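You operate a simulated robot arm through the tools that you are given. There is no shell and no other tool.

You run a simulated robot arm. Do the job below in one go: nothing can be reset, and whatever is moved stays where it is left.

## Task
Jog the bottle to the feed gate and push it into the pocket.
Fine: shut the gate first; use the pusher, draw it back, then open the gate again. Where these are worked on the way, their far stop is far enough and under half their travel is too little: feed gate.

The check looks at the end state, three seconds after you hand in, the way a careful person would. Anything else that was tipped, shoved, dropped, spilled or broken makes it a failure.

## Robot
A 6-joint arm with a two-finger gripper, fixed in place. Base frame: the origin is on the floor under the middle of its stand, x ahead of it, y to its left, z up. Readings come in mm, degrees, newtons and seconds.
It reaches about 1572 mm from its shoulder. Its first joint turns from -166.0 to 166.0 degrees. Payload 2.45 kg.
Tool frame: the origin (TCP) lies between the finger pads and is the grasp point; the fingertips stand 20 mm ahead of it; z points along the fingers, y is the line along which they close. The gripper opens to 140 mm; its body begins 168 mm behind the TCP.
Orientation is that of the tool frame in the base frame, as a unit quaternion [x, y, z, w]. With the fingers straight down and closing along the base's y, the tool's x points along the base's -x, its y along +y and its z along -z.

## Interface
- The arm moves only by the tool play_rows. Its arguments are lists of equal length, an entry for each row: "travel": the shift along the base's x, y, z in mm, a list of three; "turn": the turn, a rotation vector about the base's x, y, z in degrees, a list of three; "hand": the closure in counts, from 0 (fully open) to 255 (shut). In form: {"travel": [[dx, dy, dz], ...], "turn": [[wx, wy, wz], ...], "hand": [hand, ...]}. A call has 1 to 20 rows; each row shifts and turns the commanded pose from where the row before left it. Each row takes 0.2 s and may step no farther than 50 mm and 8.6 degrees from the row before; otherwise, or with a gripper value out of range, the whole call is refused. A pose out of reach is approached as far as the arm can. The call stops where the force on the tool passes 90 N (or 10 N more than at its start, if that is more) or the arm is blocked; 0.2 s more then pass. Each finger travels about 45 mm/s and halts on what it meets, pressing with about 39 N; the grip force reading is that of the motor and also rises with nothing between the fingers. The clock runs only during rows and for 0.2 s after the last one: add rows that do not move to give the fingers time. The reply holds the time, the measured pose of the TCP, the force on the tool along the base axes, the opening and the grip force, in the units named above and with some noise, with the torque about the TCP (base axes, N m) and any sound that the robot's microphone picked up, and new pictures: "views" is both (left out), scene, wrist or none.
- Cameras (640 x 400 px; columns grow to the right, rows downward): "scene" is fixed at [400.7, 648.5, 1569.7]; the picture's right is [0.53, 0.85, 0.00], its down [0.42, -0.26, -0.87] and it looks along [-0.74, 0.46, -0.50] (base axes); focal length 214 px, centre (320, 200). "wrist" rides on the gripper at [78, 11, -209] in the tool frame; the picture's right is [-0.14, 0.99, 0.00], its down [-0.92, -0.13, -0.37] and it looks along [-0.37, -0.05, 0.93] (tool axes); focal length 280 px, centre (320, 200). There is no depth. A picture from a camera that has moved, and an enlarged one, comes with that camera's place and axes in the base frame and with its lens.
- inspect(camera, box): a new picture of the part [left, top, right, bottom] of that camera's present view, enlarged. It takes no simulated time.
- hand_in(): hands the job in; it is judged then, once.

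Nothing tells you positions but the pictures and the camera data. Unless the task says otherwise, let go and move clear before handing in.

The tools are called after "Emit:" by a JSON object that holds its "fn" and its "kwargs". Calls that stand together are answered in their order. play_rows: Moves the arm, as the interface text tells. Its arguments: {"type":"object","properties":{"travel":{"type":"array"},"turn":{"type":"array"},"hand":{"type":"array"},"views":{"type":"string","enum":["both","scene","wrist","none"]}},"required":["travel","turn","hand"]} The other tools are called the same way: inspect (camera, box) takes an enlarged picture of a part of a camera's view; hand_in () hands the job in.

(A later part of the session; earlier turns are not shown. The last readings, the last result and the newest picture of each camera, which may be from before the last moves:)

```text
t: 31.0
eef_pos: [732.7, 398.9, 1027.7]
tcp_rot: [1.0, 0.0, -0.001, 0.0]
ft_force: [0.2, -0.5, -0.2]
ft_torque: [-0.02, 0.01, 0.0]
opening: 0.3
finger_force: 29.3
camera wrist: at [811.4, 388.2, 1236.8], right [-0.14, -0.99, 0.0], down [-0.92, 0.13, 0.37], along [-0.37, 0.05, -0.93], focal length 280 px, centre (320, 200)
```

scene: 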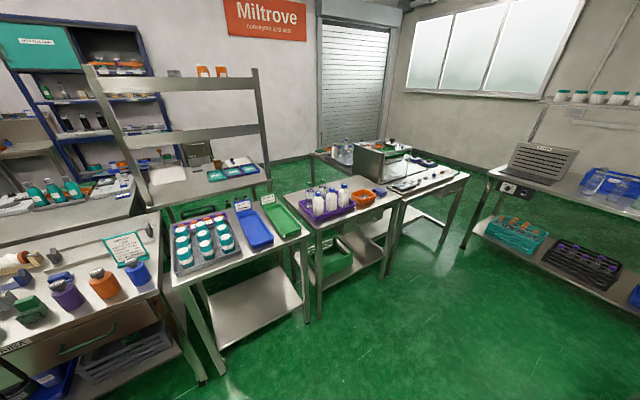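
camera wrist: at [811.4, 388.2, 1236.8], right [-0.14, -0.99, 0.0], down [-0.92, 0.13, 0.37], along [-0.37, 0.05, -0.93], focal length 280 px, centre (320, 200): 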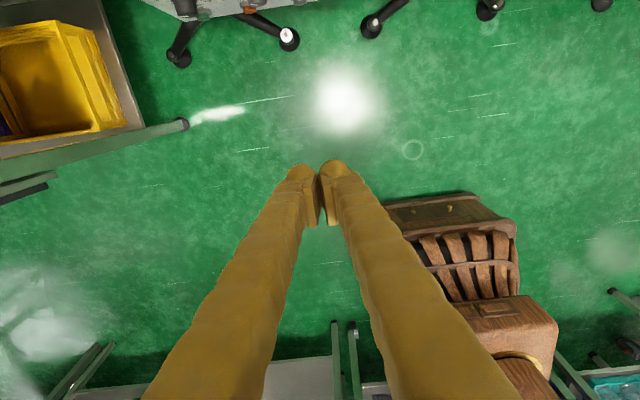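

Emit:
{"fn": "play_rows", "kwargs": {"travel": [[0, 0, -5], [0, 0, -5], [0, 0, -5], [0, 0, -10], [0, 0, -10], [0, 0, -15], [0, 0, -20], [0, 0, -20], [0, 0, -20], [0, 0, -20], [0, 0, -20]], "turn": [[0, -8, 0], [0, -8, 0], [0, -8, 0], [0, -8, 0], [0, -8, 0], [0, -8, 0], [0, -8, 0], [0, -8, 0], [0, -6, 0], [0, 0, 0], [0, 0, 0]], "hand": [255, 255, 255, 255, 255, 255, 255, 255, 255, 255, 255], "views": "wrist"}}

Emit:
{"fn": "inspect", "kwargs": {"camera": "wrist", "box": [220, 60, 420, 260]}}

```text
t: 33.4
eef_pos: [731.5, 399.0, 878.8]
tcp_rot: [0.82, 0.001, 0.573, -0.001]
ft_force: [-0.5, -0.1, -1.0]
ft_torque: [-0.02, -0.01, 0.03]
opening: 0.1
finger_force: 29.2
camera wrist: at [562.4, 388.0, 1022.6], right [-0.05, -0.99, -0.13], down [-0.66, 0.13, -0.74], along [0.75, 0.05, -0.66], focal length 280 px, centre (320, 200)
```

wrist: 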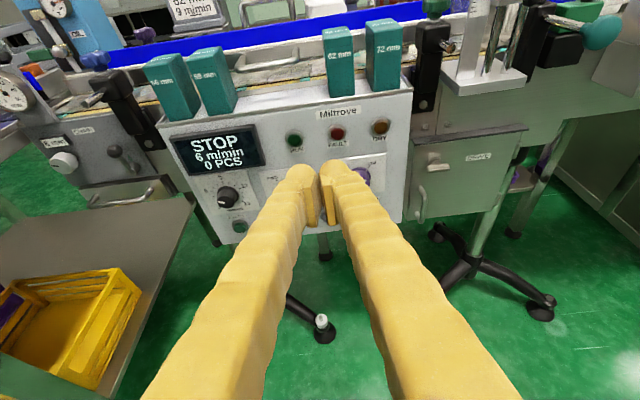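

```text
2.00 times, centred on (320, 160) of wrist
camera zoom: at [562.4, 388.0, 1022.6], right [-0.05, -0.99, -0.13], down [-0.66, 0.13, -0.74], along [0.75, 0.05, -0.66], focal length 561 px, centre (320, 280)
```

zoom: 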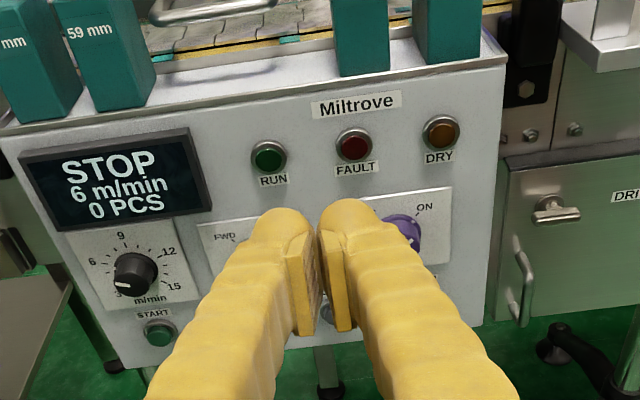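

The panel face is at x ≈ 968 with JOG near (966, 406, 618). I'll level the tool, keep the fingers about 20 mm apart and line up the left-hand finger with the button so only that fingertip presses.

Emit:
{"fn": "play_rows", "kwargs": {"travel": [[10, -3, -43], [10, -3, -43], [10, -3, -43], [10, -3, -43], [10, -3, -43], [10, -1.5, -43], [15, 0, -3], [15, 0, 0], [0, 0, 0]], "turn": [[0, -5, 0], [0, -5, 0], [0, -5, 0], [0, -5, 0], [0, 0, 0], [0, 0, 0], [0, 0, 0], [0, 0, 0], [0, 0, 0]], "hand": [219, 219, 219, 219, 219, 219, 219, 219, 219], "views": "wrist"}}

Emit:
{"fn": "inspect", "kwargs": {"camera": "wrist", "box": [200, 60, 440, 220]}}

```text
t: 35.4
eef_pos: [822.2, 382.9, 616.4]
tcp_rot: [0.708, 0.001, 0.706, 0.001]
ft_force: [0.2, -0.8, 0.2]
ft_torque: [0.01, 0.01, 0.02]
opening: 19.5
finger_force: 0.0
camera wrist: at [614.3, 371.7, 694.6], right [0.0, -0.99, -0.14], down [-0.37, 0.13, -0.92], along [0.93, 0.05, -0.37], focal length 280 px, centre (320, 200)
```

wrist: 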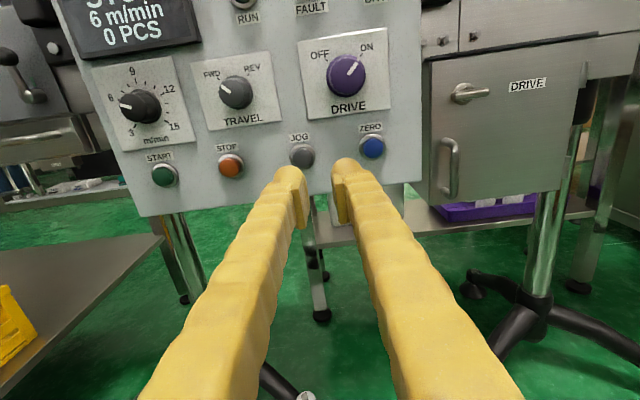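

```text
2.50 times, centred on (320, 140) of wrist
camera zoom: at [614.3, 371.7, 694.6], right [0.0, -0.99, -0.14], down [-0.37, 0.13, -0.92], along [0.93, 0.05, -0.37], focal length 701 px, centre (320, 350)
```

zoom: 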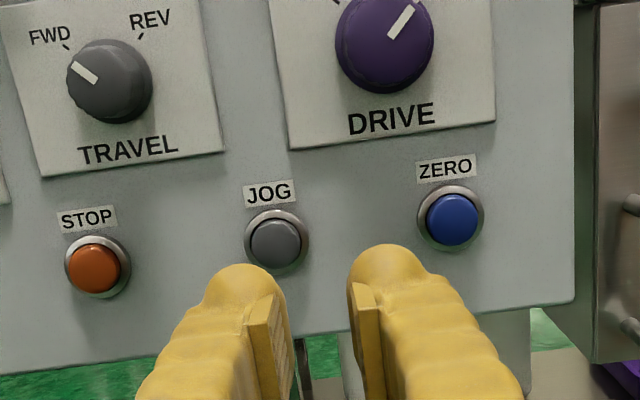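

JOG measures at (966, 405, 616), right in line with the left finger. I'll approach to just short of it.

Emit:
{"fn": "play_rows", "kwargs": {"travel": [[28, -0.5, 0], [28, -0.5, 0], [28, 0, 0], [20, 0, 0], [0, 0, 0]], "turn": [[0, 0, 0], [0, 0, 0], [0, 0, 0], [0, 0, 0], [0, 0, 0]], "hand": [219, 219, 219, 219, 219], "views": "wrist"}}

Emit:
{"fn": "inspect", "kwargs": {"camera": "wrist", "box": [220, 60, 420, 220]}}

```text
t: 36.6
eef_pos: [926.4, 380.6, 618.1]
tcp_rot: [0.707, 0.001, 0.707, -0.001]
ft_force: [0.1, -0.3, 0.6]
ft_torque: [-0.01, 0.05, -0.03]
opening: 19.7
finger_force: 0.1
camera wrist: at [718.2, 369.9, 695.2], right [0.0, -0.99, -0.14], down [-0.37, 0.13, -0.92], along [0.93, 0.05, -0.37], focal length 280 px, centre (320, 200)
```

wrist: 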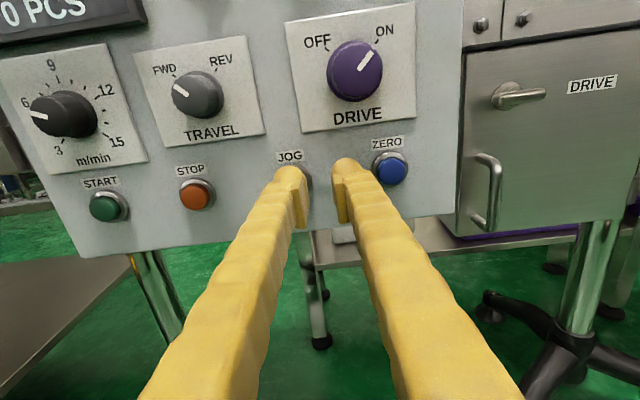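

```text
2.50 times, centred on (320, 140) of wrist
camera zoom: at [718.2, 369.9, 695.2], right [0.0, -0.99, -0.14], down [-0.37, 0.13, -0.92], along [0.93, 0.05, -0.37], focal length 701 px, centre (320, 350)
```

zoom: 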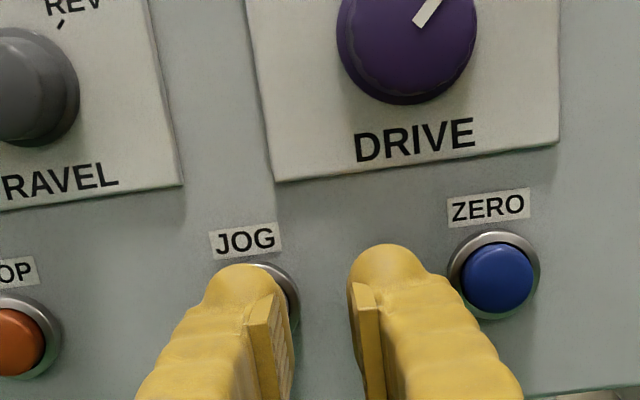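

Emit:
{"fn": "play_rows", "kwargs": {"travel": [[5, 0, -1], [4, 0, 0], [3, 0, 0]], "turn": [[0, 0, 0], [0, 0, 0], [0, 0, 0]], "hand": [219, 219, 219], "views": "none"}}

```text
t: 37.4
eef_pos: [940.2, 379.7, 617.2]
tcp_rot: [0.708, 0.002, 0.706, 0.0]
ft_force: [0.0, 0.3, -0.6]
ft_torque: [-0.01, -0.01, 0.04]
opening: 19.8
finger_force: 0.0
```

Emit:
{"fn": "play_rows", "kwargs": {"travel": [[2, 0.5, 0], [2, 0, 0]], "turn": [[0, 0, 0], [0, 0, 0]], "hand": [219, 219], "views": "none"}}

```text
t: 38.0
eef_pos: [942.9, 379.8, 616.3]
tcp_rot: [0.708, 0.001, 0.707, 0.0]
ft_force: [-1.6, -0.1, -0.4]
ft_torque: [-0.01, -0.03, -0.02]
opening: 19.6
finger_force: 0.1
```

Emit:
{"fn": "play_rows", "kwargs": {"travel": [[2, 0, 0]], "turn": [[0, 0, 0]], "hand": [219], "views": "wrist"}}

```text
t: 38.4
eef_pos: [943.8, 381.2, 616.7]
tcp_rot: [0.708, 0.002, 0.706, -0.001]
ft_force: [-2.1, -0.2, -0.7]
ft_torque: [-0.03, 0.01, 0.02]
opening: 19.4
finger_force: 0.1
heard: click
camera wrist: at [736.2, 370.8, 694.4], right [0.0, -0.99, -0.14], down [-0.37, 0.13, -0.92], along [0.93, 0.05, -0.37], focal length 280 px, centre (320, 200)
```

wrist: 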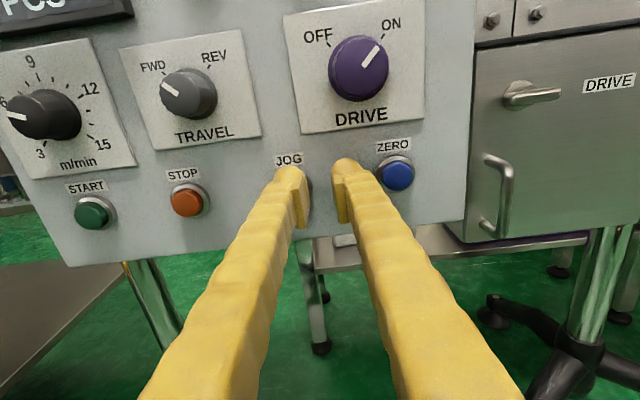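

A click: the JOG button went down. I'll release at once and check how the bottle moved.

Emit:
{"fn": "play_rows", "kwargs": {"travel": [[-8, 0, 0], [-40, 0, 0], [-40, 0, 0], [-40, 0, 0], [-20, 0, 40], [0, 0, 45], [0, 0, 45], [0, 0, 45], [0, -20, 45], [0, -40, 25], [0, -45, 20], [0, -45, 20]], "turn": [[0, 0, 0], [0, 0, 0], [0, 0, 0], [0, 0, 0], [0, 0, 0], [0, 0, 0], [0, 0, 0], [0, 0, 0], [0, 0, 0], [0, 0, 0], [0, 0, 0], [0, 0, 0]], "hand": [219, 219, 219, 219, 219, 219, 219, 219, 219, 219, 219, 219], "views": "wrist"}}

```text
t: 41.0
eef_pos: [797.0, 231.7, 901.8]
tcp_rot: [0.708, 0.001, 0.707, -0.001]
ft_force: [-0.8, 0.5, -0.8]
ft_torque: [-0.01, 0.01, 0.0]
opening: 20.2
finger_force: 0.1
camera wrist: at [588.4, 220.9, 980.5], right [0.0, -0.99, -0.14], down [-0.37, 0.13, -0.92], along [0.93, 0.05, -0.37], focal length 280 px, centre (320, 200)
```

wrist: 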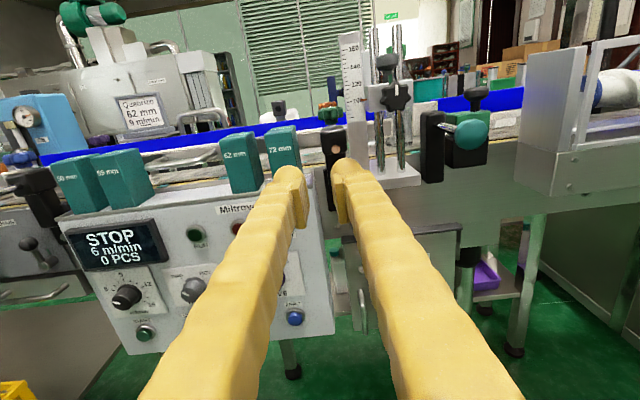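

Emit:
{"fn": "play_rows", "kwargs": {"travel": [[0, -20, 40], [0, -20, 40], [0, -20, 40], [0, -20, 40], [0, -20, 0]], "turn": [[0, 7, 0], [0, 7, 0], [0, 7, 0], [0, 0, 0], [0, 0, 0]], "hand": [219, 219, 219, 219, 219], "views": "wrist"}}

Emit:
{"fn": "inspect", "kwargs": {"camera": "wrist", "box": [260, 0, 500, 150]}}

```text
t: 42.2
eef_pos: [796.8, 130.2, 1062.3]
tcp_rot: [0.825, 0.001, 0.566, 0.0]
ft_force: [0.0, -0.1, 0.7]
ft_torque: [0.03, -0.03, -0.02]
opening: 19.4
finger_force: 0.0
camera wrist: at [629.1, 120.4, 1209.7], right [-0.05, -0.99, -0.13], down [-0.68, 0.13, -0.73], along [0.74, 0.05, -0.67], focal length 280 px, centre (320, 200)
```

wrist: 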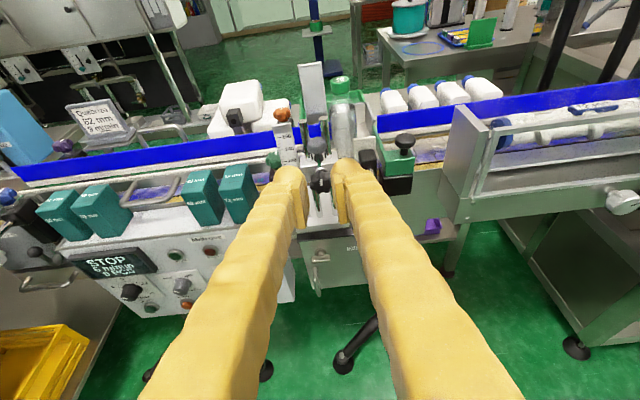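

```text
2.67 times, centred on (380, 75) of wrist
camera zoom: at [629.1, 120.4, 1209.7], right [-0.05, -0.99, -0.13], down [-0.68, 0.13, -0.73], along [0.74, 0.05, -0.67], focal length 748 px, centre (160, 533)
```

zoom: 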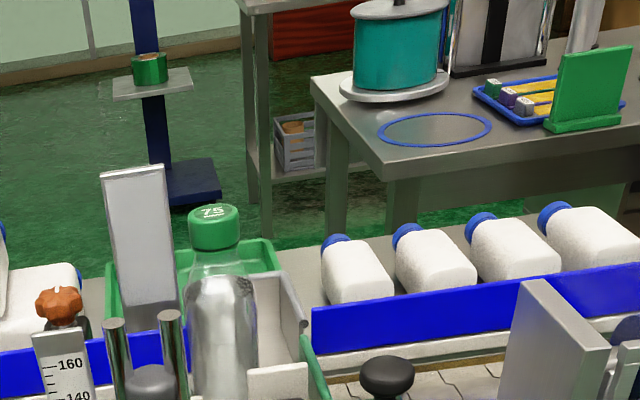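

JOG in FWD carried the bottle about 39 mm towards the gate (now y ≈ 84); it needs roughly 35 mm more to rest against the blade. I'll go back for a second press.

Emit:
{"fn": "play_rows", "kwargs": {"travel": [[0, 20, 0], [0, 20, -40], [0, 20, -40], [0, 20, -40], [0, 20, -40], [0, 45, -20], [0, 45, -20], [0, 40, -25], [0, 20, -45], [0, 0, -45], [0, 0, -45], [0, 0, -45], [20, 0, -40], [40, 0, 0], [40, 0, 0], [28, 0, 0], [0, 0, 0]], "turn": [[0, 0, 0], [0, -7, 0], [0, -7, 0], [0, -7, 0], [0, 0, 0], [0, 0, 0], [0, 0, 0], [0, 0, 0], [0, 0, 0], [0, 0, 0], [0, 0, 0], [0, 0, 0], [0, 0, 0], [0, 0, 0], [0, 0, 0], [0, 0, 0], [0, 0, 0]], "hand": [219, 219, 219, 219, 219, 219, 219, 219, 219, 219, 219, 219, 219, 219, 219, 219, 219], "views": "wrist"}}

Emit:
{"fn": "inspect", "kwargs": {"camera": "wrist", "box": [220, 60, 420, 220]}}

```text
t: 45.8
eef_pos: [924.4, 381.7, 616.5]
tcp_rot: [0.707, 0.0, 0.707, 0.0]
ft_force: [0.1, 0.8, 0.2]
ft_torque: [0.02, -0.01, 0.02]
opening: 19.4
finger_force: 0.1
camera wrist: at [716.1, 371.5, 694.1], right [0.0, -0.99, -0.14], down [-0.37, 0.13, -0.92], along [0.93, 0.05, -0.37], focal length 280 px, centre (320, 200)
```

wrist: 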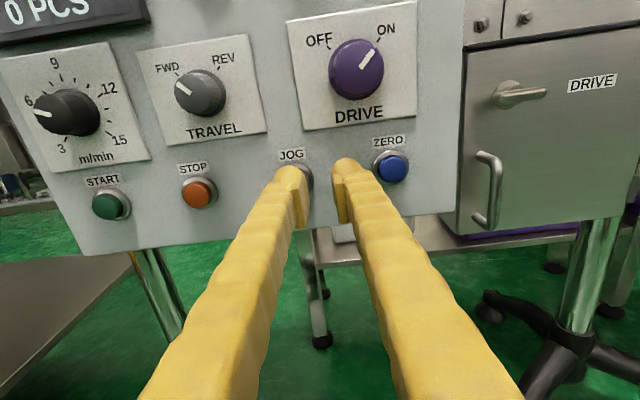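

```text
2.50 times, centred on (320, 140) of wrist
camera zoom: at [716.1, 371.5, 694.1], right [0.0, -0.99, -0.14], down [-0.37, 0.13, -0.92], along [0.93, 0.05, -0.37], focal length 701 px, centre (320, 350)
```

zoom: 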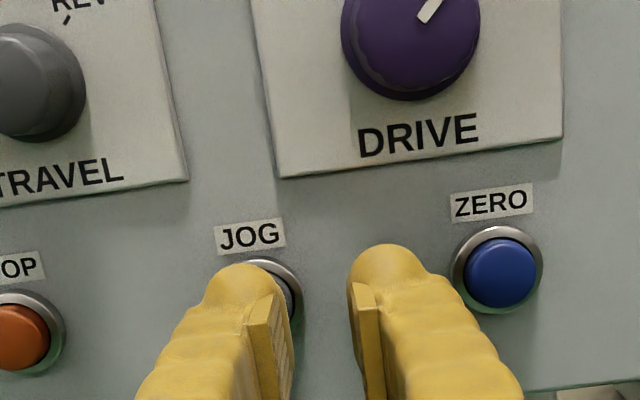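

Emit:
{"fn": "play_rows", "kwargs": {"travel": [[9, 0, 0], [6, 0, 0], [0, 0, 0]], "turn": [[0, 0, 0], [0, 0, 0], [0, 0, 0]], "hand": [219, 219, 219], "views": "none"}}

```text
t: 46.6
eef_pos: [939.6, 381.7, 616.0]
tcp_rot: [0.708, 0.001, 0.706, 0.0]
ft_force: [-0.4, -0.8, 0.1]
ft_torque: [-0.02, -0.03, 0.02]
opening: 19.8
finger_force: 0.0
```

Emit:
{"fn": "play_rows", "kwargs": {"travel": [[5, 0, 0], [0, 0, 0], [0, 0, 0], [-15, 0, 0], [-40, 0, 0]], "turn": [[0, 0, 0], [0, 0, 0], [0, 0, 0], [0, 0, 0], [0, 0, 0]], "hand": [219, 219, 219, 219, 219], "views": "none"}}

```text
t: 47.8
eef_pos: [889.2, 382.1, 616.9]
tcp_rot: [0.708, 0.0, 0.707, 0.0]
ft_force: [0.5, 0.0, -0.5]
ft_torque: [-0.03, -0.03, 0.03]
opening: 19.9
finger_force: 0.0
heard: click
```

Another click. I'll back away and look at the bottle from above, from straight ahead of the pusher.

Emit:
{"fn": "play_rows", "kwargs": {"travel": [[-45, 0, 0], [-45, 0, 5], [0, 0, 45], [0, 0, 45], [0, 0, 45], [0, 0, 45], [0, -20, 45], [0, -40, 25], [0, -45, 20], [0, -45, 20], [0, -45, 20], [0, -40, 28], [0, -40, 28], [0, -20, 28], [0, -20, 28]], "turn": [[0, 0, 0], [0, 0, 0], [0, 0, 0], [0, 0, 0], [0, 0, 0], [0, 0, 0], [0, 0, 0], [0, 0, 0], [0, 0, 0], [0, 0, 0], [0, 7, 0], [0, 7, 0], [0, 7, 0], [0, 0, 0], [0, 0, 0]], "hand": [219, 219, 219, 150, 100, 90, 90, 90, 90, 90, 90, 90, 90, 90, 90], "views": "wrist"}}

Emit:
{"fn": "inspect", "kwargs": {"camera": "wrist", "box": [240, 20, 440, 180]}}

```text
t: 51.0
eef_pos: [797.1, 82.1, 1047.2]
tcp_rot: [0.826, -0.004, 0.564, 0.005]
ft_force: [-0.4, -0.5, -0.3]
ft_torque: [-0.03, 0.0, -0.03]
opening: 90.6
finger_force: 0.0
out of reach, approached as far as the arm can: row 14, 15
camera wrist: at [631.7, 74.5, 1195.7], right [-0.06, -0.99, -0.12], down [-0.68, 0.13, -0.73], along [0.73, 0.04, -0.68], focal length 280 px, centre (320, 200)
```

wrist: 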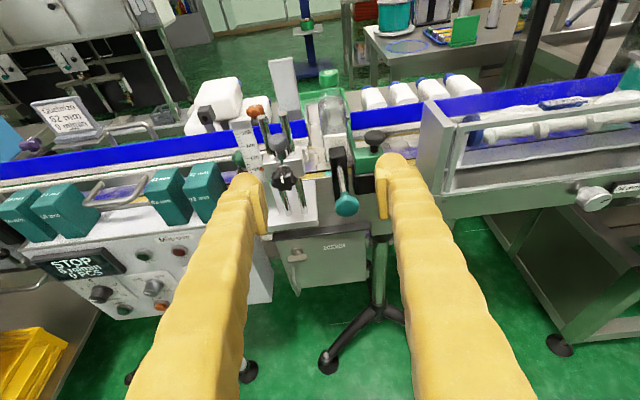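

```text
2.50 times, centred on (340, 100) of wrist
camera zoom: at [631.7, 74.5, 1195.7], right [-0.06, -0.99, -0.12], down [-0.68, 0.13, -0.73], along [0.73, 0.04, -0.68], focal length 701 px, centre (270, 450)
```

zoom: 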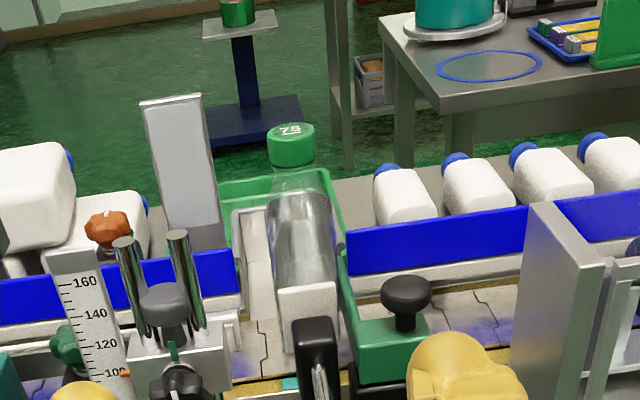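

The bottle now stands at y ≈ 51, directly in front of the pusher plate and against the gate. Next I'll drop down behind the pusher knob, yawing a few degrees so the wrist stays within reach.

Emit:
{"fn": "play_rows", "kwargs": {"travel": [[0, 0, -10], [0, -5, -35], [0, -5, -35], [0, -10, -30], [0, -10, -25], [0, 0, 0]], "turn": [[0, 0, -3], [0, 0, -3], [0, 0, 0], [0, 0, 0], [0, 0, 0], [0, 0, 0]], "hand": [146, 146, 146, 146, 146, 146], "views": "wrist"}}

Emit:
{"fn": "inspect", "kwargs": {"camera": "wrist", "box": [220, 20, 420, 200]}}

```text
t: 52.4
eef_pos: [797.0, 53.8, 913.3]
tcp_rot: [0.823, -0.042, 0.566, 0.029]
ft_force: [-0.3, -0.1, 0.1]
ft_torque: [-0.03, -0.04, -0.02]
opening: 59.7
finger_force: 0.1
camera wrist: at [630.8, 60.2, 1059.9], right [-0.15, -0.98, -0.13], down [-0.66, 0.2, -0.73], along [0.74, -0.03, -0.67], focal length 280 px, centre (320, 200)
```

wrist: 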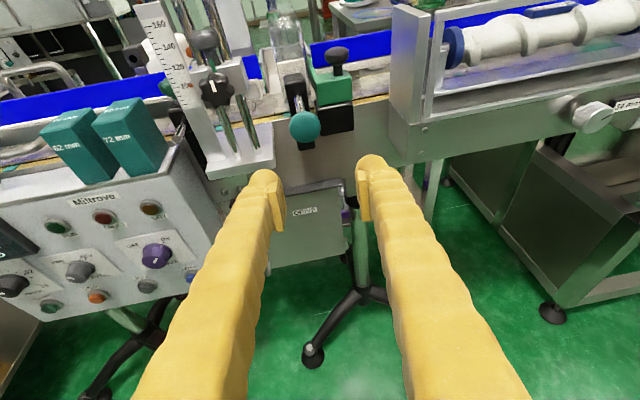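

```text
2.22 times, centred on (320, 110) of wrist
camera zoom: at [630.8, 60.2, 1059.9], right [-0.15, -0.98, -0.13], down [-0.66, 0.2, -0.73], along [0.74, -0.03, -0.67], focal length 623 px, centre (320, 400)
```

zoom: 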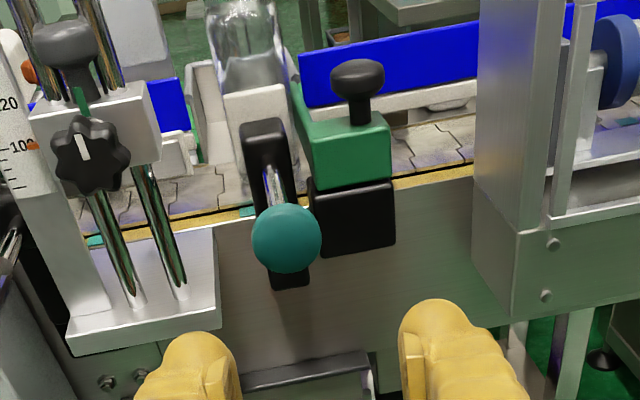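

The pusher knob's centre is near (922, 51, 911). I'll level the tool and advance so the fingers pass on both sides of the knob.

Emit:
{"fn": "play_rows", "kwargs": {"travel": [[0, -1, 0], [0, -1, 0], [0, -0.8, 0], [30, 0, 0], [30, 0, 0], [30, 0, 0], [0, 0, 0]], "turn": [[-0.73, -6.9, 0], [-0.73, -6.9, 0], [-0.73, -6.9, 0], [0, 0, 0], [0, 0, 0], [0, 0, 0], [0, 0, 0]], "hand": [146, 146, 146, 146, 146, 146, 146], "views": "wrist"}}

Emit:
{"fn": "inspect", "kwargs": {"camera": "wrist", "box": [220, 80, 420, 240]}}

```text
t: 54.0
eef_pos: [889.8, 55.7, 911.9]
tcp_rot: [0.707, -0.039, 0.705, 0.04]
ft_force: [0.5, -0.3, 0.0]
ft_torque: [0.01, 0.0, -0.02]
opening: 60.0
finger_force: 0.1
out of reach, approached as far as the arm can: row 2, 6
camera wrist: at [682.1, 69.7, 991.0], right [-0.11, -0.98, -0.14], down [-0.36, 0.17, -0.92], along [0.93, -0.06, -0.37], focal length 280 px, centre (320, 200)
```

wrist: 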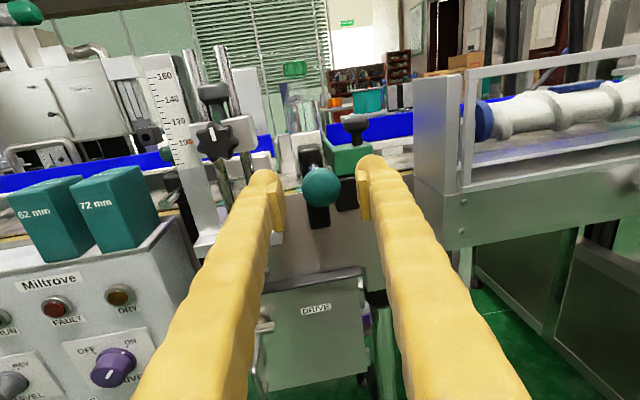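

```text
2.50 times, centred on (320, 160) of wrist
camera zoom: at [682.1, 69.7, 991.0], right [-0.11, -0.98, -0.14], down [-0.36, 0.17, -0.92], along [0.93, -0.06, -0.37], focal length 701 px, centre (320, 300)
```

zoom: 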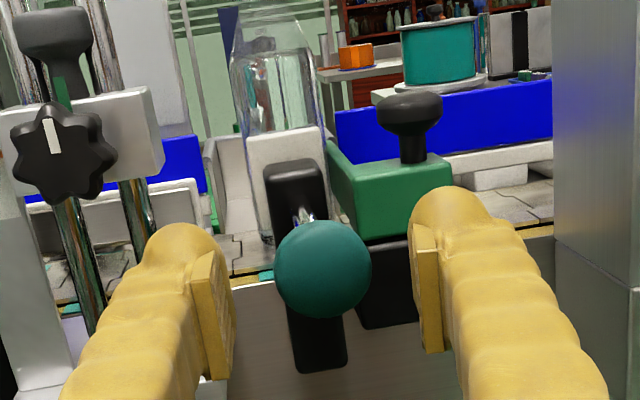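

The knob is centred between the fingers. I'll yaw a touch more for wrist margin, move in the last 27 mm and close gently.

Emit:
{"fn": "play_rows", "kwargs": {"travel": [[0, -2, 0], [9, -2, 0], [9, 0, 0], [9, 0, 0], [0, 0, 0]], "turn": [[0, 0, -2], [0, 0, -2], [0, 0, 0], [0, 0, 0], [0, 0, 0]], "hand": [146, 146, 146, 146, 146], "views": "wrist"}}

Emit:
{"fn": "inspect", "kwargs": {"camera": "wrist", "box": [220, 80, 420, 240]}}

```text
t: 55.2
eef_pos: [917.1, 51.0, 913.2]
tcp_rot: [0.706, -0.061, 0.703, 0.061]
ft_force: [-0.1, 0.3, 0.5]
ft_torque: [0.0, 0.01, 0.0]
opening: 59.5
finger_force: 0.1
camera wrist: at [710.2, 77.3, 991.1], right [-0.17, -0.98, -0.14], down [-0.35, 0.19, -0.92], along [0.92, -0.11, -0.37], focal length 280 px, centre (320, 200)
```

wrist: 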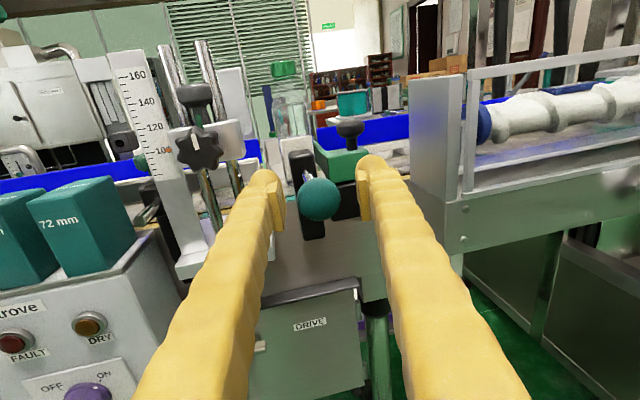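

```text
2.50 times, centred on (320, 160) of wrist
camera zoom: at [710.2, 77.3, 991.1], right [-0.17, -0.98, -0.14], down [-0.35, 0.19, -0.92], along [0.92, -0.11, -0.37], focal length 701 px, centre (320, 300)
```

zoom: 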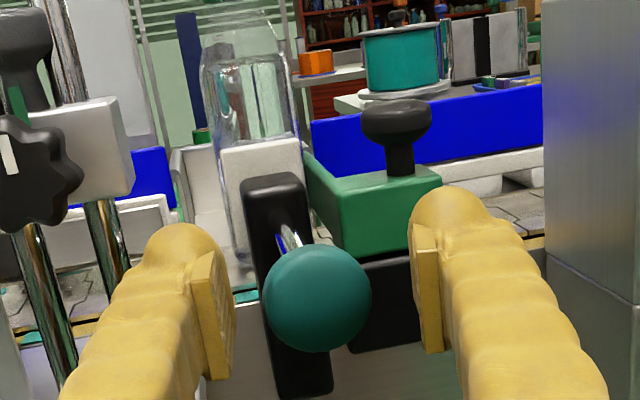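

Emit:
{"fn": "play_rows", "kwargs": {"travel": [[0, 0, 0], [0, 0, 0], [0, 0, 0], [0, 0, 0]], "turn": [[0, 0, 0], [0, 0, 0], [0, 0, 0], [0, 0, 0]], "hand": [180, 215, 225, 225], "views": "wrist"}}

Emit:
{"fn": "inspect", "kwargs": {"camera": "wrist", "box": [220, 40, 420, 240]}}

```text
t: 56.2
eef_pos: [917.2, 52.5, 912.5]
tcp_rot: [0.706, -0.059, 0.704, 0.06]
ft_force: [29.1, 21.6, 2.8]
ft_torque: [0.15, -0.2, 0.36]
opening: 34.5
finger_force: 39.5
camera wrist: at [710.6, 78.2, 991.3], right [-0.17, -0.98, -0.14], down [-0.34, 0.19, -0.92], along [0.92, -0.11, -0.37], focal length 280 px, centre (320, 200)
```

wrist: 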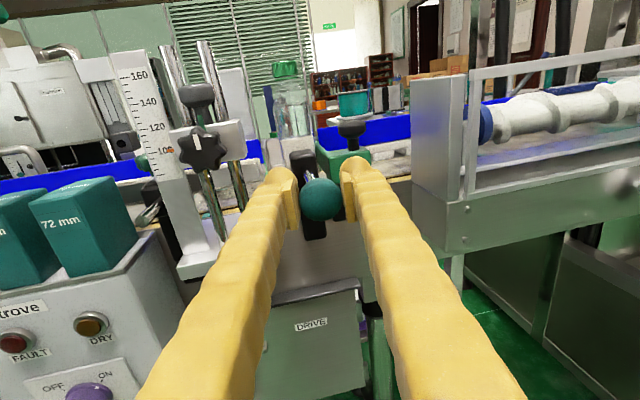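

```text
2.00 times, centred on (320, 140) of wrist
camera zoom: at [710.6, 78.2, 991.3], right [-0.17, -0.98, -0.14], down [-0.34, 0.19, -0.92], along [0.92, -0.11, -0.37], focal length 561 px, centre (320, 320)
```

zoom: 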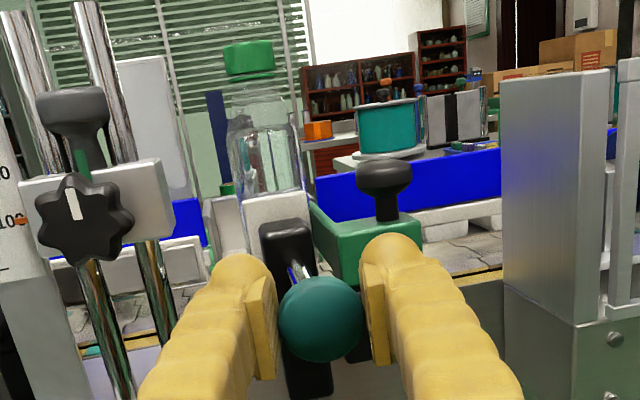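

The knob is held (34.5 mm). I'll push it forward slowly, in small steps.

Emit:
{"fn": "play_rows", "kwargs": {"travel": [[4, 0, 0], [5, 0, 0], [5, 0, 0], [5, 0, 0]], "turn": [[0, 0, 0], [0, 0, 0], [0, 0, 0], [0, 0, 0]], "hand": [225, 225, 225, 225], "views": "wrist"}}

Emit:
{"fn": "inspect", "kwargs": {"camera": "wrist", "box": [220, 40, 420, 240]}}

```text
t: 57.2
eef_pos: [935.3, 52.7, 913.4]
tcp_rot: [0.706, -0.06, 0.703, 0.061]
ft_force: [-2.5, 41.6, 10.2]
ft_torque: [0.34, -0.29, 0.81]
opening: 34.3
finger_force: 44.8
camera wrist: at [728.9, 78.2, 991.3], right [-0.17, -0.98, -0.14], down [-0.34, 0.19, -0.92], along [0.92, -0.11, -0.37], focal length 280 px, centre (320, 200)
```

wrist: 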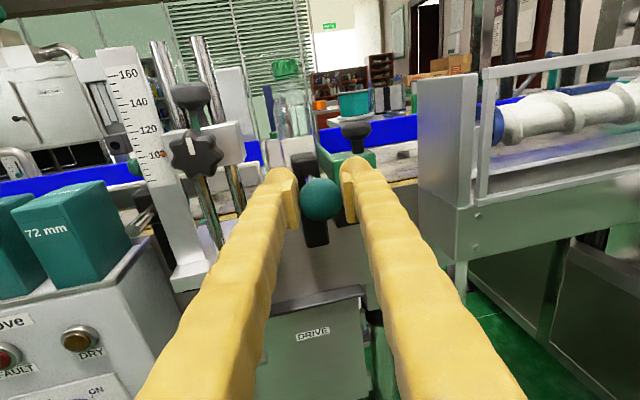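

```text
2.00 times, centred on (320, 140) of wrist
camera zoom: at [728.9, 78.2, 991.3], right [-0.17, -0.98, -0.14], down [-0.34, 0.19, -0.92], along [0.92, -0.11, -0.37], focal length 561 px, centre (320, 320)
```

zoom: 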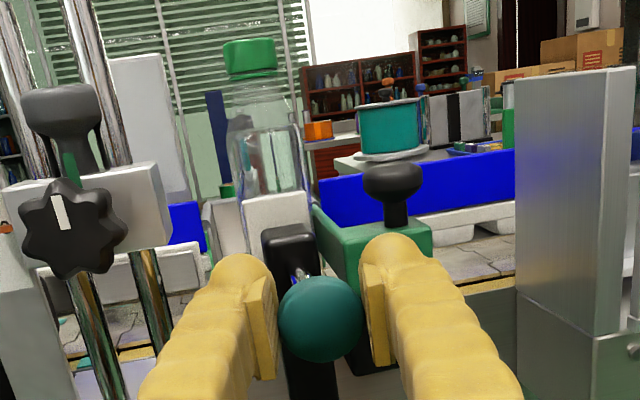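

The knob moves with the gripper; there's a side force of 42 N, so I'm slightly off centre. I'll ease over about 1.5 mm in y while continuing.

Emit:
{"fn": "play_rows", "kwargs": {"travel": [[0, 1, 0.3], [5, 0.5, 0], [5, 0, 0], [5, 0, 0]], "turn": [[0, 0, 0], [0, 0, 0], [0, 0, 0], [0, 0, 0]], "hand": [225, 225, 225, 225], "views": "wrist"}}

Emit:
{"fn": "inspect", "kwargs": {"camera": "wrist", "box": [220, 40, 420, 240]}}

```text
t: 58.2
eef_pos: [950.2, 53.3, 913.5]
tcp_rot: [0.706, -0.061, 0.703, 0.062]
ft_force: [-2.7, 22.2, 8.1]
ft_torque: [0.1, -0.13, 0.57]
opening: 34.4
finger_force: 45.2
camera wrist: at [743.8, 78.8, 991.5], right [-0.17, -0.98, -0.14], down [-0.35, 0.19, -0.92], along [0.92, -0.11, -0.37], focal length 280 px, centre (320, 200)
```

wrist: 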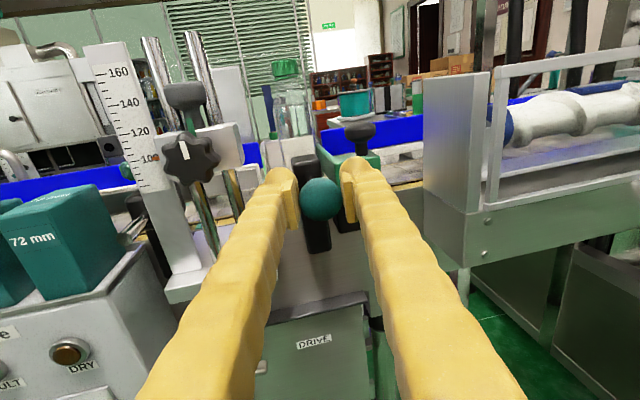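

```text
2.00 times, centred on (320, 140) of wrist
camera zoom: at [743.8, 78.8, 991.5], right [-0.17, -0.98, -0.14], down [-0.35, 0.19, -0.92], along [0.92, -0.11, -0.37], focal length 561 px, centre (320, 320)
```

zoom: 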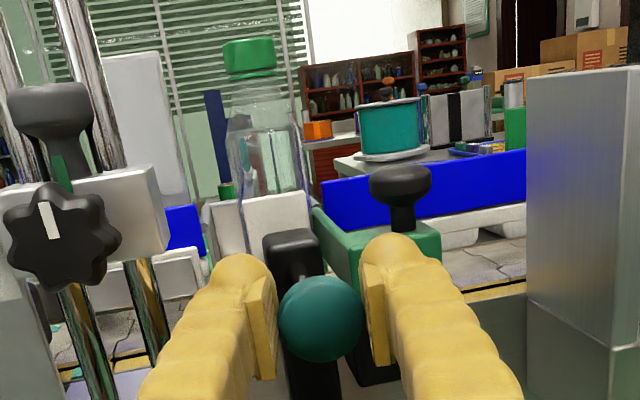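

Emit:
{"fn": "play_rows", "kwargs": {"travel": [[5, 0.8, 0.3], [5, 0, 0], [5, 0, 0], [5, 0, 0]], "turn": [[0, 0, 0], [0, 0, 0], [0, 0, 0], [0, 0, 0]], "hand": [225, 225, 225, 225], "views": "wrist"}}

Emit:
{"fn": "inspect", "kwargs": {"camera": "wrist", "box": [220, 40, 420, 240]}}

```text
t: 59.2
eef_pos: [970.9, 52.6, 913.1]
tcp_rot: [0.706, -0.061, 0.703, 0.062]
ft_force: [-1.9, -3.0, -7.1]
ft_torque: [-0.07, 0.19, 0.42]
opening: 34.0
finger_force: 45.3
camera wrist: at [764.2, 79.0, 991.7], right [-0.17, -0.98, -0.14], down [-0.35, 0.19, -0.92], along [0.92, -0.11, -0.37], focal length 280 px, centre (320, 200)
```

wrist: 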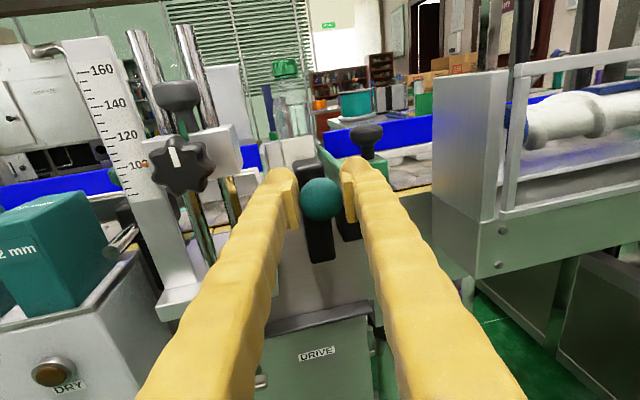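

```text
2.00 times, centred on (320, 140) of wrist
camera zoom: at [764.2, 79.0, 991.7], right [-0.17, -0.98, -0.14], down [-0.35, 0.19, -0.92], along [0.92, -0.11, -0.37], focal length 561 px, centre (320, 320)
```

zoom: 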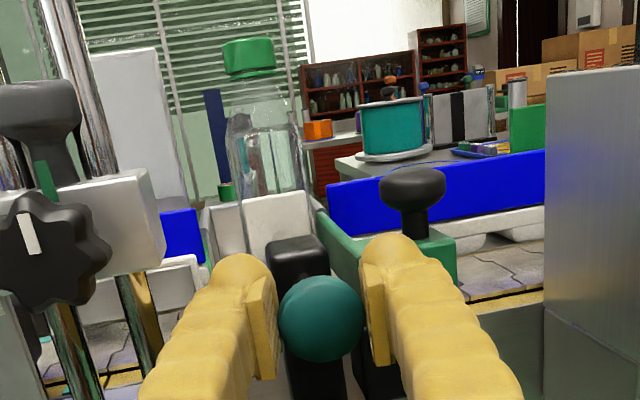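

The bottle is travelling upright with the plate. I'll continue to the pusher's stop.

Emit:
{"fn": "play_rows", "kwargs": {"travel": [[5, 0, 0], [5, 0, 0], [4, 0, 0]], "turn": [[0, 0, 0], [0, 0, 0], [0, 0, 0]], "hand": [225, 225, 225], "views": "wrist"}}

Emit:
{"fn": "inspect", "kwargs": {"camera": "wrist", "box": [220, 40, 420, 240]}}

```text
t: 60.0
eef_pos: [985.5, 53.1, 912.7]
tcp_rot: [0.706, -0.06, 0.703, 0.061]
ft_force: [-2.7, -11.1, -14.3]
ft_torque: [-0.01, 0.17, 0.42]
opening: 34.2
finger_force: 45.0
camera wrist: at [778.1, 78.9, 991.7], right [-0.17, -0.98, -0.14], down [-0.35, 0.19, -0.92], along [0.92, -0.11, -0.37], focal length 280 px, centre (320, 200)
```

wrist: 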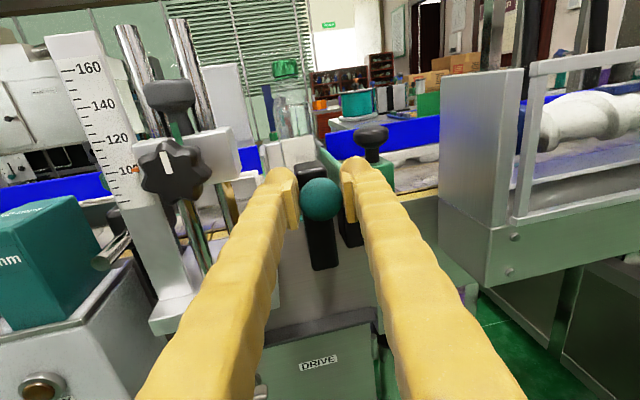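

```text
2.00 times, centred on (320, 140) of wrist
camera zoom: at [778.1, 78.9, 991.7], right [-0.17, -0.98, -0.14], down [-0.35, 0.19, -0.92], along [0.92, -0.11, -0.37], focal length 561 px, centre (320, 320)
```

zoom: 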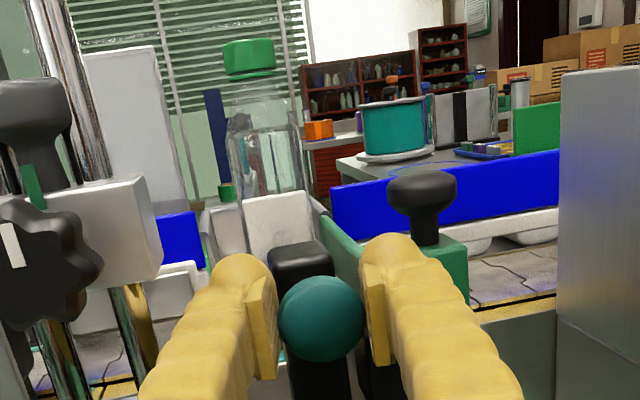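

Emit:
{"fn": "play_rows", "kwargs": {"travel": [[3, -0.3, -0.5], [3, 0, 0], [3, 0, 0]], "turn": [[0, 0, 0], [0, 0, 0], [0, 0, 0]], "hand": [225, 225, 225], "views": "wrist"}}

Emit:
{"fn": "inspect", "kwargs": {"camera": "wrist", "box": [220, 40, 420, 240]}}

```text
t: 60.8
eef_pos: [994.7, 52.6, 913.7]
tcp_rot: [0.706, -0.062, 0.703, 0.062]
ft_force: [-0.9, -17.9, -10.0]
ft_torque: [-0.06, 0.08, 0.32]
opening: 34.3
finger_force: 45.3
camera wrist: at [787.0, 79.0, 991.5], right [-0.17, -0.98, -0.14], down [-0.34, 0.19, -0.92], along [0.92, -0.11, -0.37], focal length 280 px, centre (320, 200)
```

wrist: 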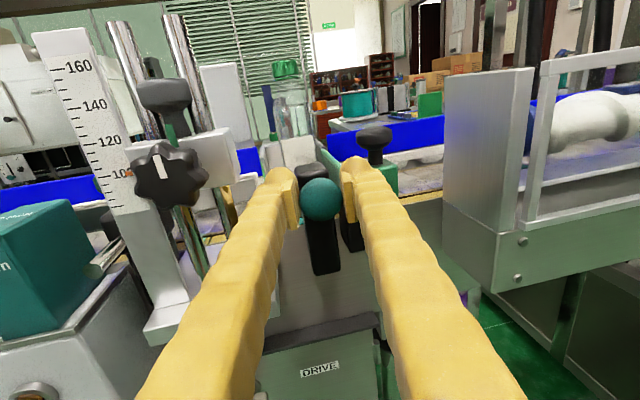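

```text
2.00 times, centred on (320, 140) of wrist
camera zoom: at [787.0, 79.0, 991.5], right [-0.17, -0.98, -0.14], down [-0.34, 0.19, -0.92], along [0.92, -0.11, -0.37], focal length 561 px, centre (320, 320)
```

zoom: 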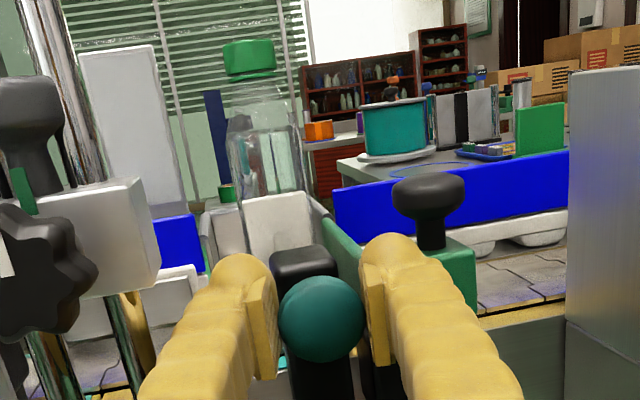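

Emit:
{"fn": "play_rows", "kwargs": {"travel": [[3, -0.5, -0.3], [3, 0, 0]], "turn": [[0, 0, 0], [0, 0, 0]], "hand": [225, 225], "views": "wrist"}}

Emit:
{"fn": "inspect", "kwargs": {"camera": "wrist", "box": [240, 60, 400, 220]}}

```text
t: 61.4
eef_pos: [999.2, 52.7, 913.7]
tcp_rot: [0.706, -0.061, 0.703, 0.062]
ft_force: [-3.1, -16.6, -5.7]
ft_torque: [-0.08, -0.11, 0.35]
opening: 34.0
finger_force: 44.4
camera wrist: at [793.1, 78.8, 991.4], right [-0.17, -0.98, -0.14], down [-0.34, 0.19, -0.92], along [0.92, -0.11, -0.37], focal length 280 px, centre (320, 200)
```

wrist: 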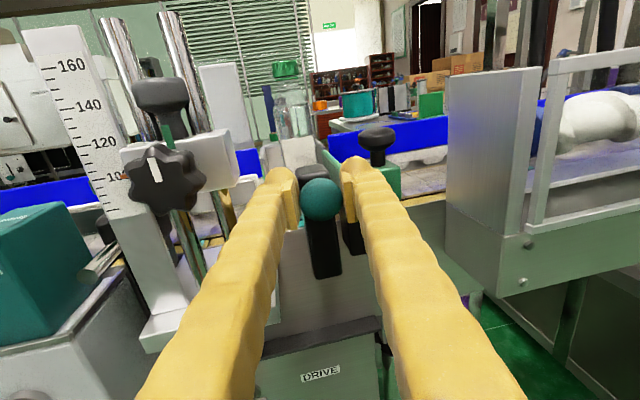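

```text
2.50 times, centred on (320, 140) of wrist
camera zoom: at [793.1, 78.8, 991.4], right [-0.17, -0.98, -0.14], down [-0.34, 0.19, -0.92], along [0.92, -0.11, -0.37], focal length 701 px, centre (320, 350)
```

zoom: 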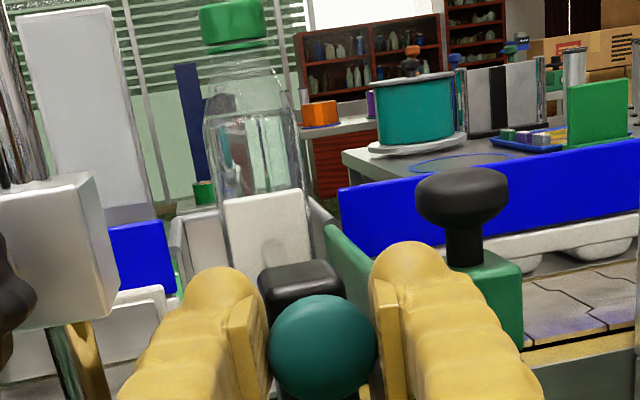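

Emit:
{"fn": "play_rows", "kwargs": {"travel": [[2.5, -0.3, 0], [2.5, 0, 0]], "turn": [[0, 0, 0], [0, 0, 0]], "hand": [225, 225], "views": "none"}}

```text
t: 62.0
eef_pos: [1004.3, 52.7, 913.7]
tcp_rot: [0.706, -0.062, 0.703, 0.062]
ft_force: [-2.0, -16.1, 0.5]
ft_torque: [-0.06, -0.07, 0.41]
opening: 34.1
finger_force: 44.7
```

Emit:
{"fn": "play_rows", "kwargs": {"travel": [[2, 0, 0]], "turn": [[0, 0, 0]], "hand": [225], "views": "wrist"}}

Emit:
{"fn": "inspect", "kwargs": {"camera": "wrist", "box": [240, 60, 400, 220]}}

```text
t: 62.4
eef_pos: [1004.4, 52.6, 913.7]
tcp_rot: [0.706, -0.061, 0.703, 0.061]
ft_force: [-40.5, -10.9, 8.5]
ft_torque: [-0.03, -0.06, 0.26]
opening: 34.2
finger_force: 44.8
camera wrist: at [799.0, 78.8, 991.5], right [-0.17, -0.98, -0.14], down [-0.34, 0.19, -0.92], along [0.92, -0.11, -0.37], focal length 280 px, centre (320, 200)
```

wrist: 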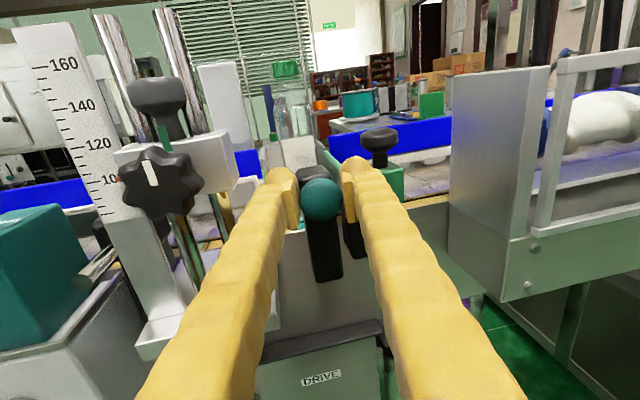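

```text
2.50 times, centred on (320, 140) of wrist
camera zoom: at [799.0, 78.8, 991.5], right [-0.17, -0.98, -0.14], down [-0.34, 0.19, -0.92], along [0.92, -0.11, -0.37], focal length 701 px, centre (320, 350)
```

zoom: 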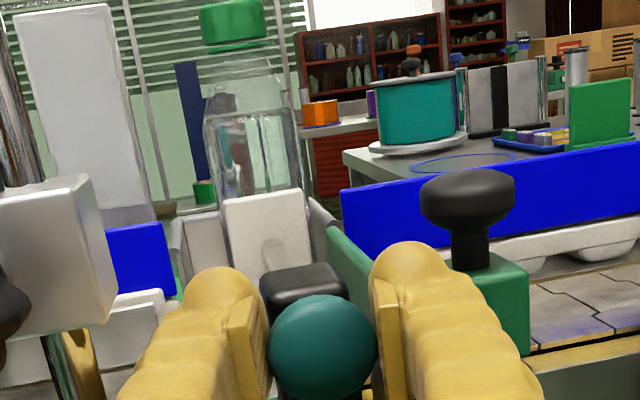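

A 40 N reaction with no twist at about 87 mm of stroke: the pusher is at its far stop and the bottle is in the pocket. Now I'll draw the pusher back.

Emit:
{"fn": "play_rows", "kwargs": {"travel": [[-3, -0.3, 0], [-5, 0, 0], [-6, 0, 0], [-6, 0, 0], [-6, 0, 0], [-6, 0, 0], [-6, 0, 0], [-6, 0, 0]], "turn": [[0, 0, 0], [0, 0, 0], [0, 0, 0], [0, 0, 0], [0, 0, 0], [0, 0, 0], [0, 0, 0], [0, 0, 0]], "hand": [225, 225, 225, 225, 225, 225, 225, 225], "views": "wrist"}}

Emit:
{"fn": "inspect", "kwargs": {"camera": "wrist", "box": [240, 60, 400, 220]}}

```text
t: 64.2
eef_pos: [963.4, 53.6, 912.3]
tcp_rot: [0.706, -0.061, 0.703, 0.061]
ft_force: [1.3, 8.6, 13.8]
ft_torque: [0.02, -0.08, 0.54]
opening: 34.0
finger_force: 45.5
camera wrist: at [755.6, 78.5, 991.3], right [-0.17, -0.98, -0.14], down [-0.34, 0.19, -0.92], along [0.92, -0.11, -0.37], focal length 280 px, centre (320, 200)
```

wrist: 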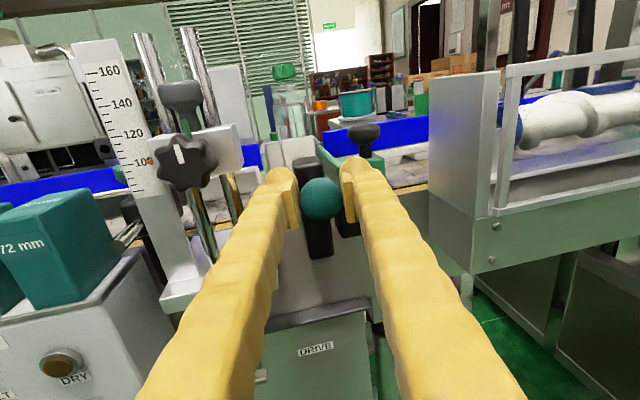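

```text
2.50 times, centred on (320, 140) of wrist
camera zoom: at [755.6, 78.5, 991.3], right [-0.17, -0.98, -0.14], down [-0.34, 0.19, -0.92], along [0.92, -0.11, -0.37], focal length 701 px, centre (320, 350)
```

zoom: 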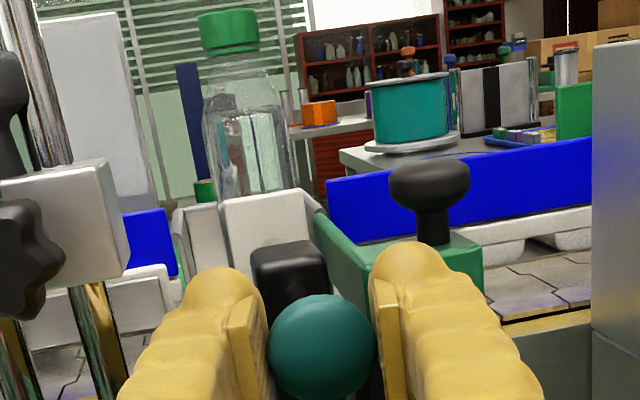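

The pusher follows back and the bottle stays in the pocket, upright. I'll finish drawing it back to its near stop.

Emit:
{"fn": "play_rows", "kwargs": {"travel": [[-6, 0, 0.3], [-6, 0, 0], [-6, 0, 0], [-6, 0, 0], [-6, 0, 0], [-6, 0, 0], [-5, 0, 0], [-3, 0, 0]], "turn": [[0, 0, 0], [0, 0, 0], [0, 0, 0], [0, 0, 0], [0, 0, 0], [0, 0, 0], [0, 0, 0], [0, 0, 0]], "hand": [225, 225, 225, 225, 225, 225, 225, 225], "views": "wrist"}}

```text
t: 66.0
eef_pos: [920.0, 53.0, 912.4]
tcp_rot: [0.705, -0.061, 0.704, 0.061]
ft_force: [-0.6, 24.7, 6.4]
ft_torque: [0.12, 0.0, 0.68]
opening: 34.1
finger_force: 44.7
camera wrist: at [712.0, 78.6, 991.4], right [-0.17, -0.98, -0.14], down [-0.34, 0.19, -0.92], along [0.92, -0.11, -0.37], focal length 280 px, centre (320, 200)
```

wrist: 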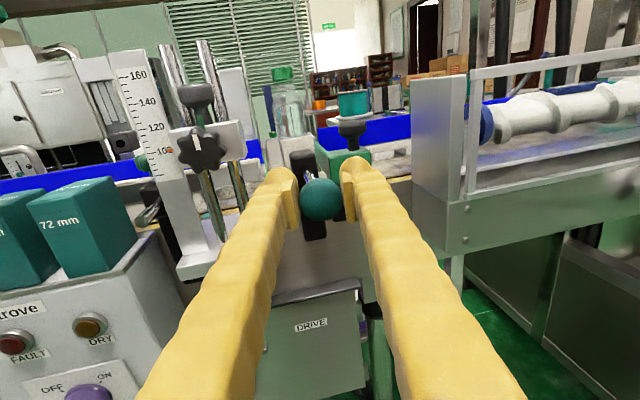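

Emit:
{"fn": "play_rows", "kwargs": {"travel": [[-1.5, 0.4, 0], [-1.5, 0, 0]], "turn": [[0, 0, 0], [0, 0, 0]], "hand": [225, 225], "views": "none"}}

```text
t: 66.6
eef_pos: [916.9, 53.9, 912.4]
tcp_rot: [0.706, -0.061, 0.703, 0.061]
ft_force: [33.5, 23.0, 0.3]
ft_torque: [0.17, -0.22, 0.58]
opening: 35.5
finger_force: 45.7
```

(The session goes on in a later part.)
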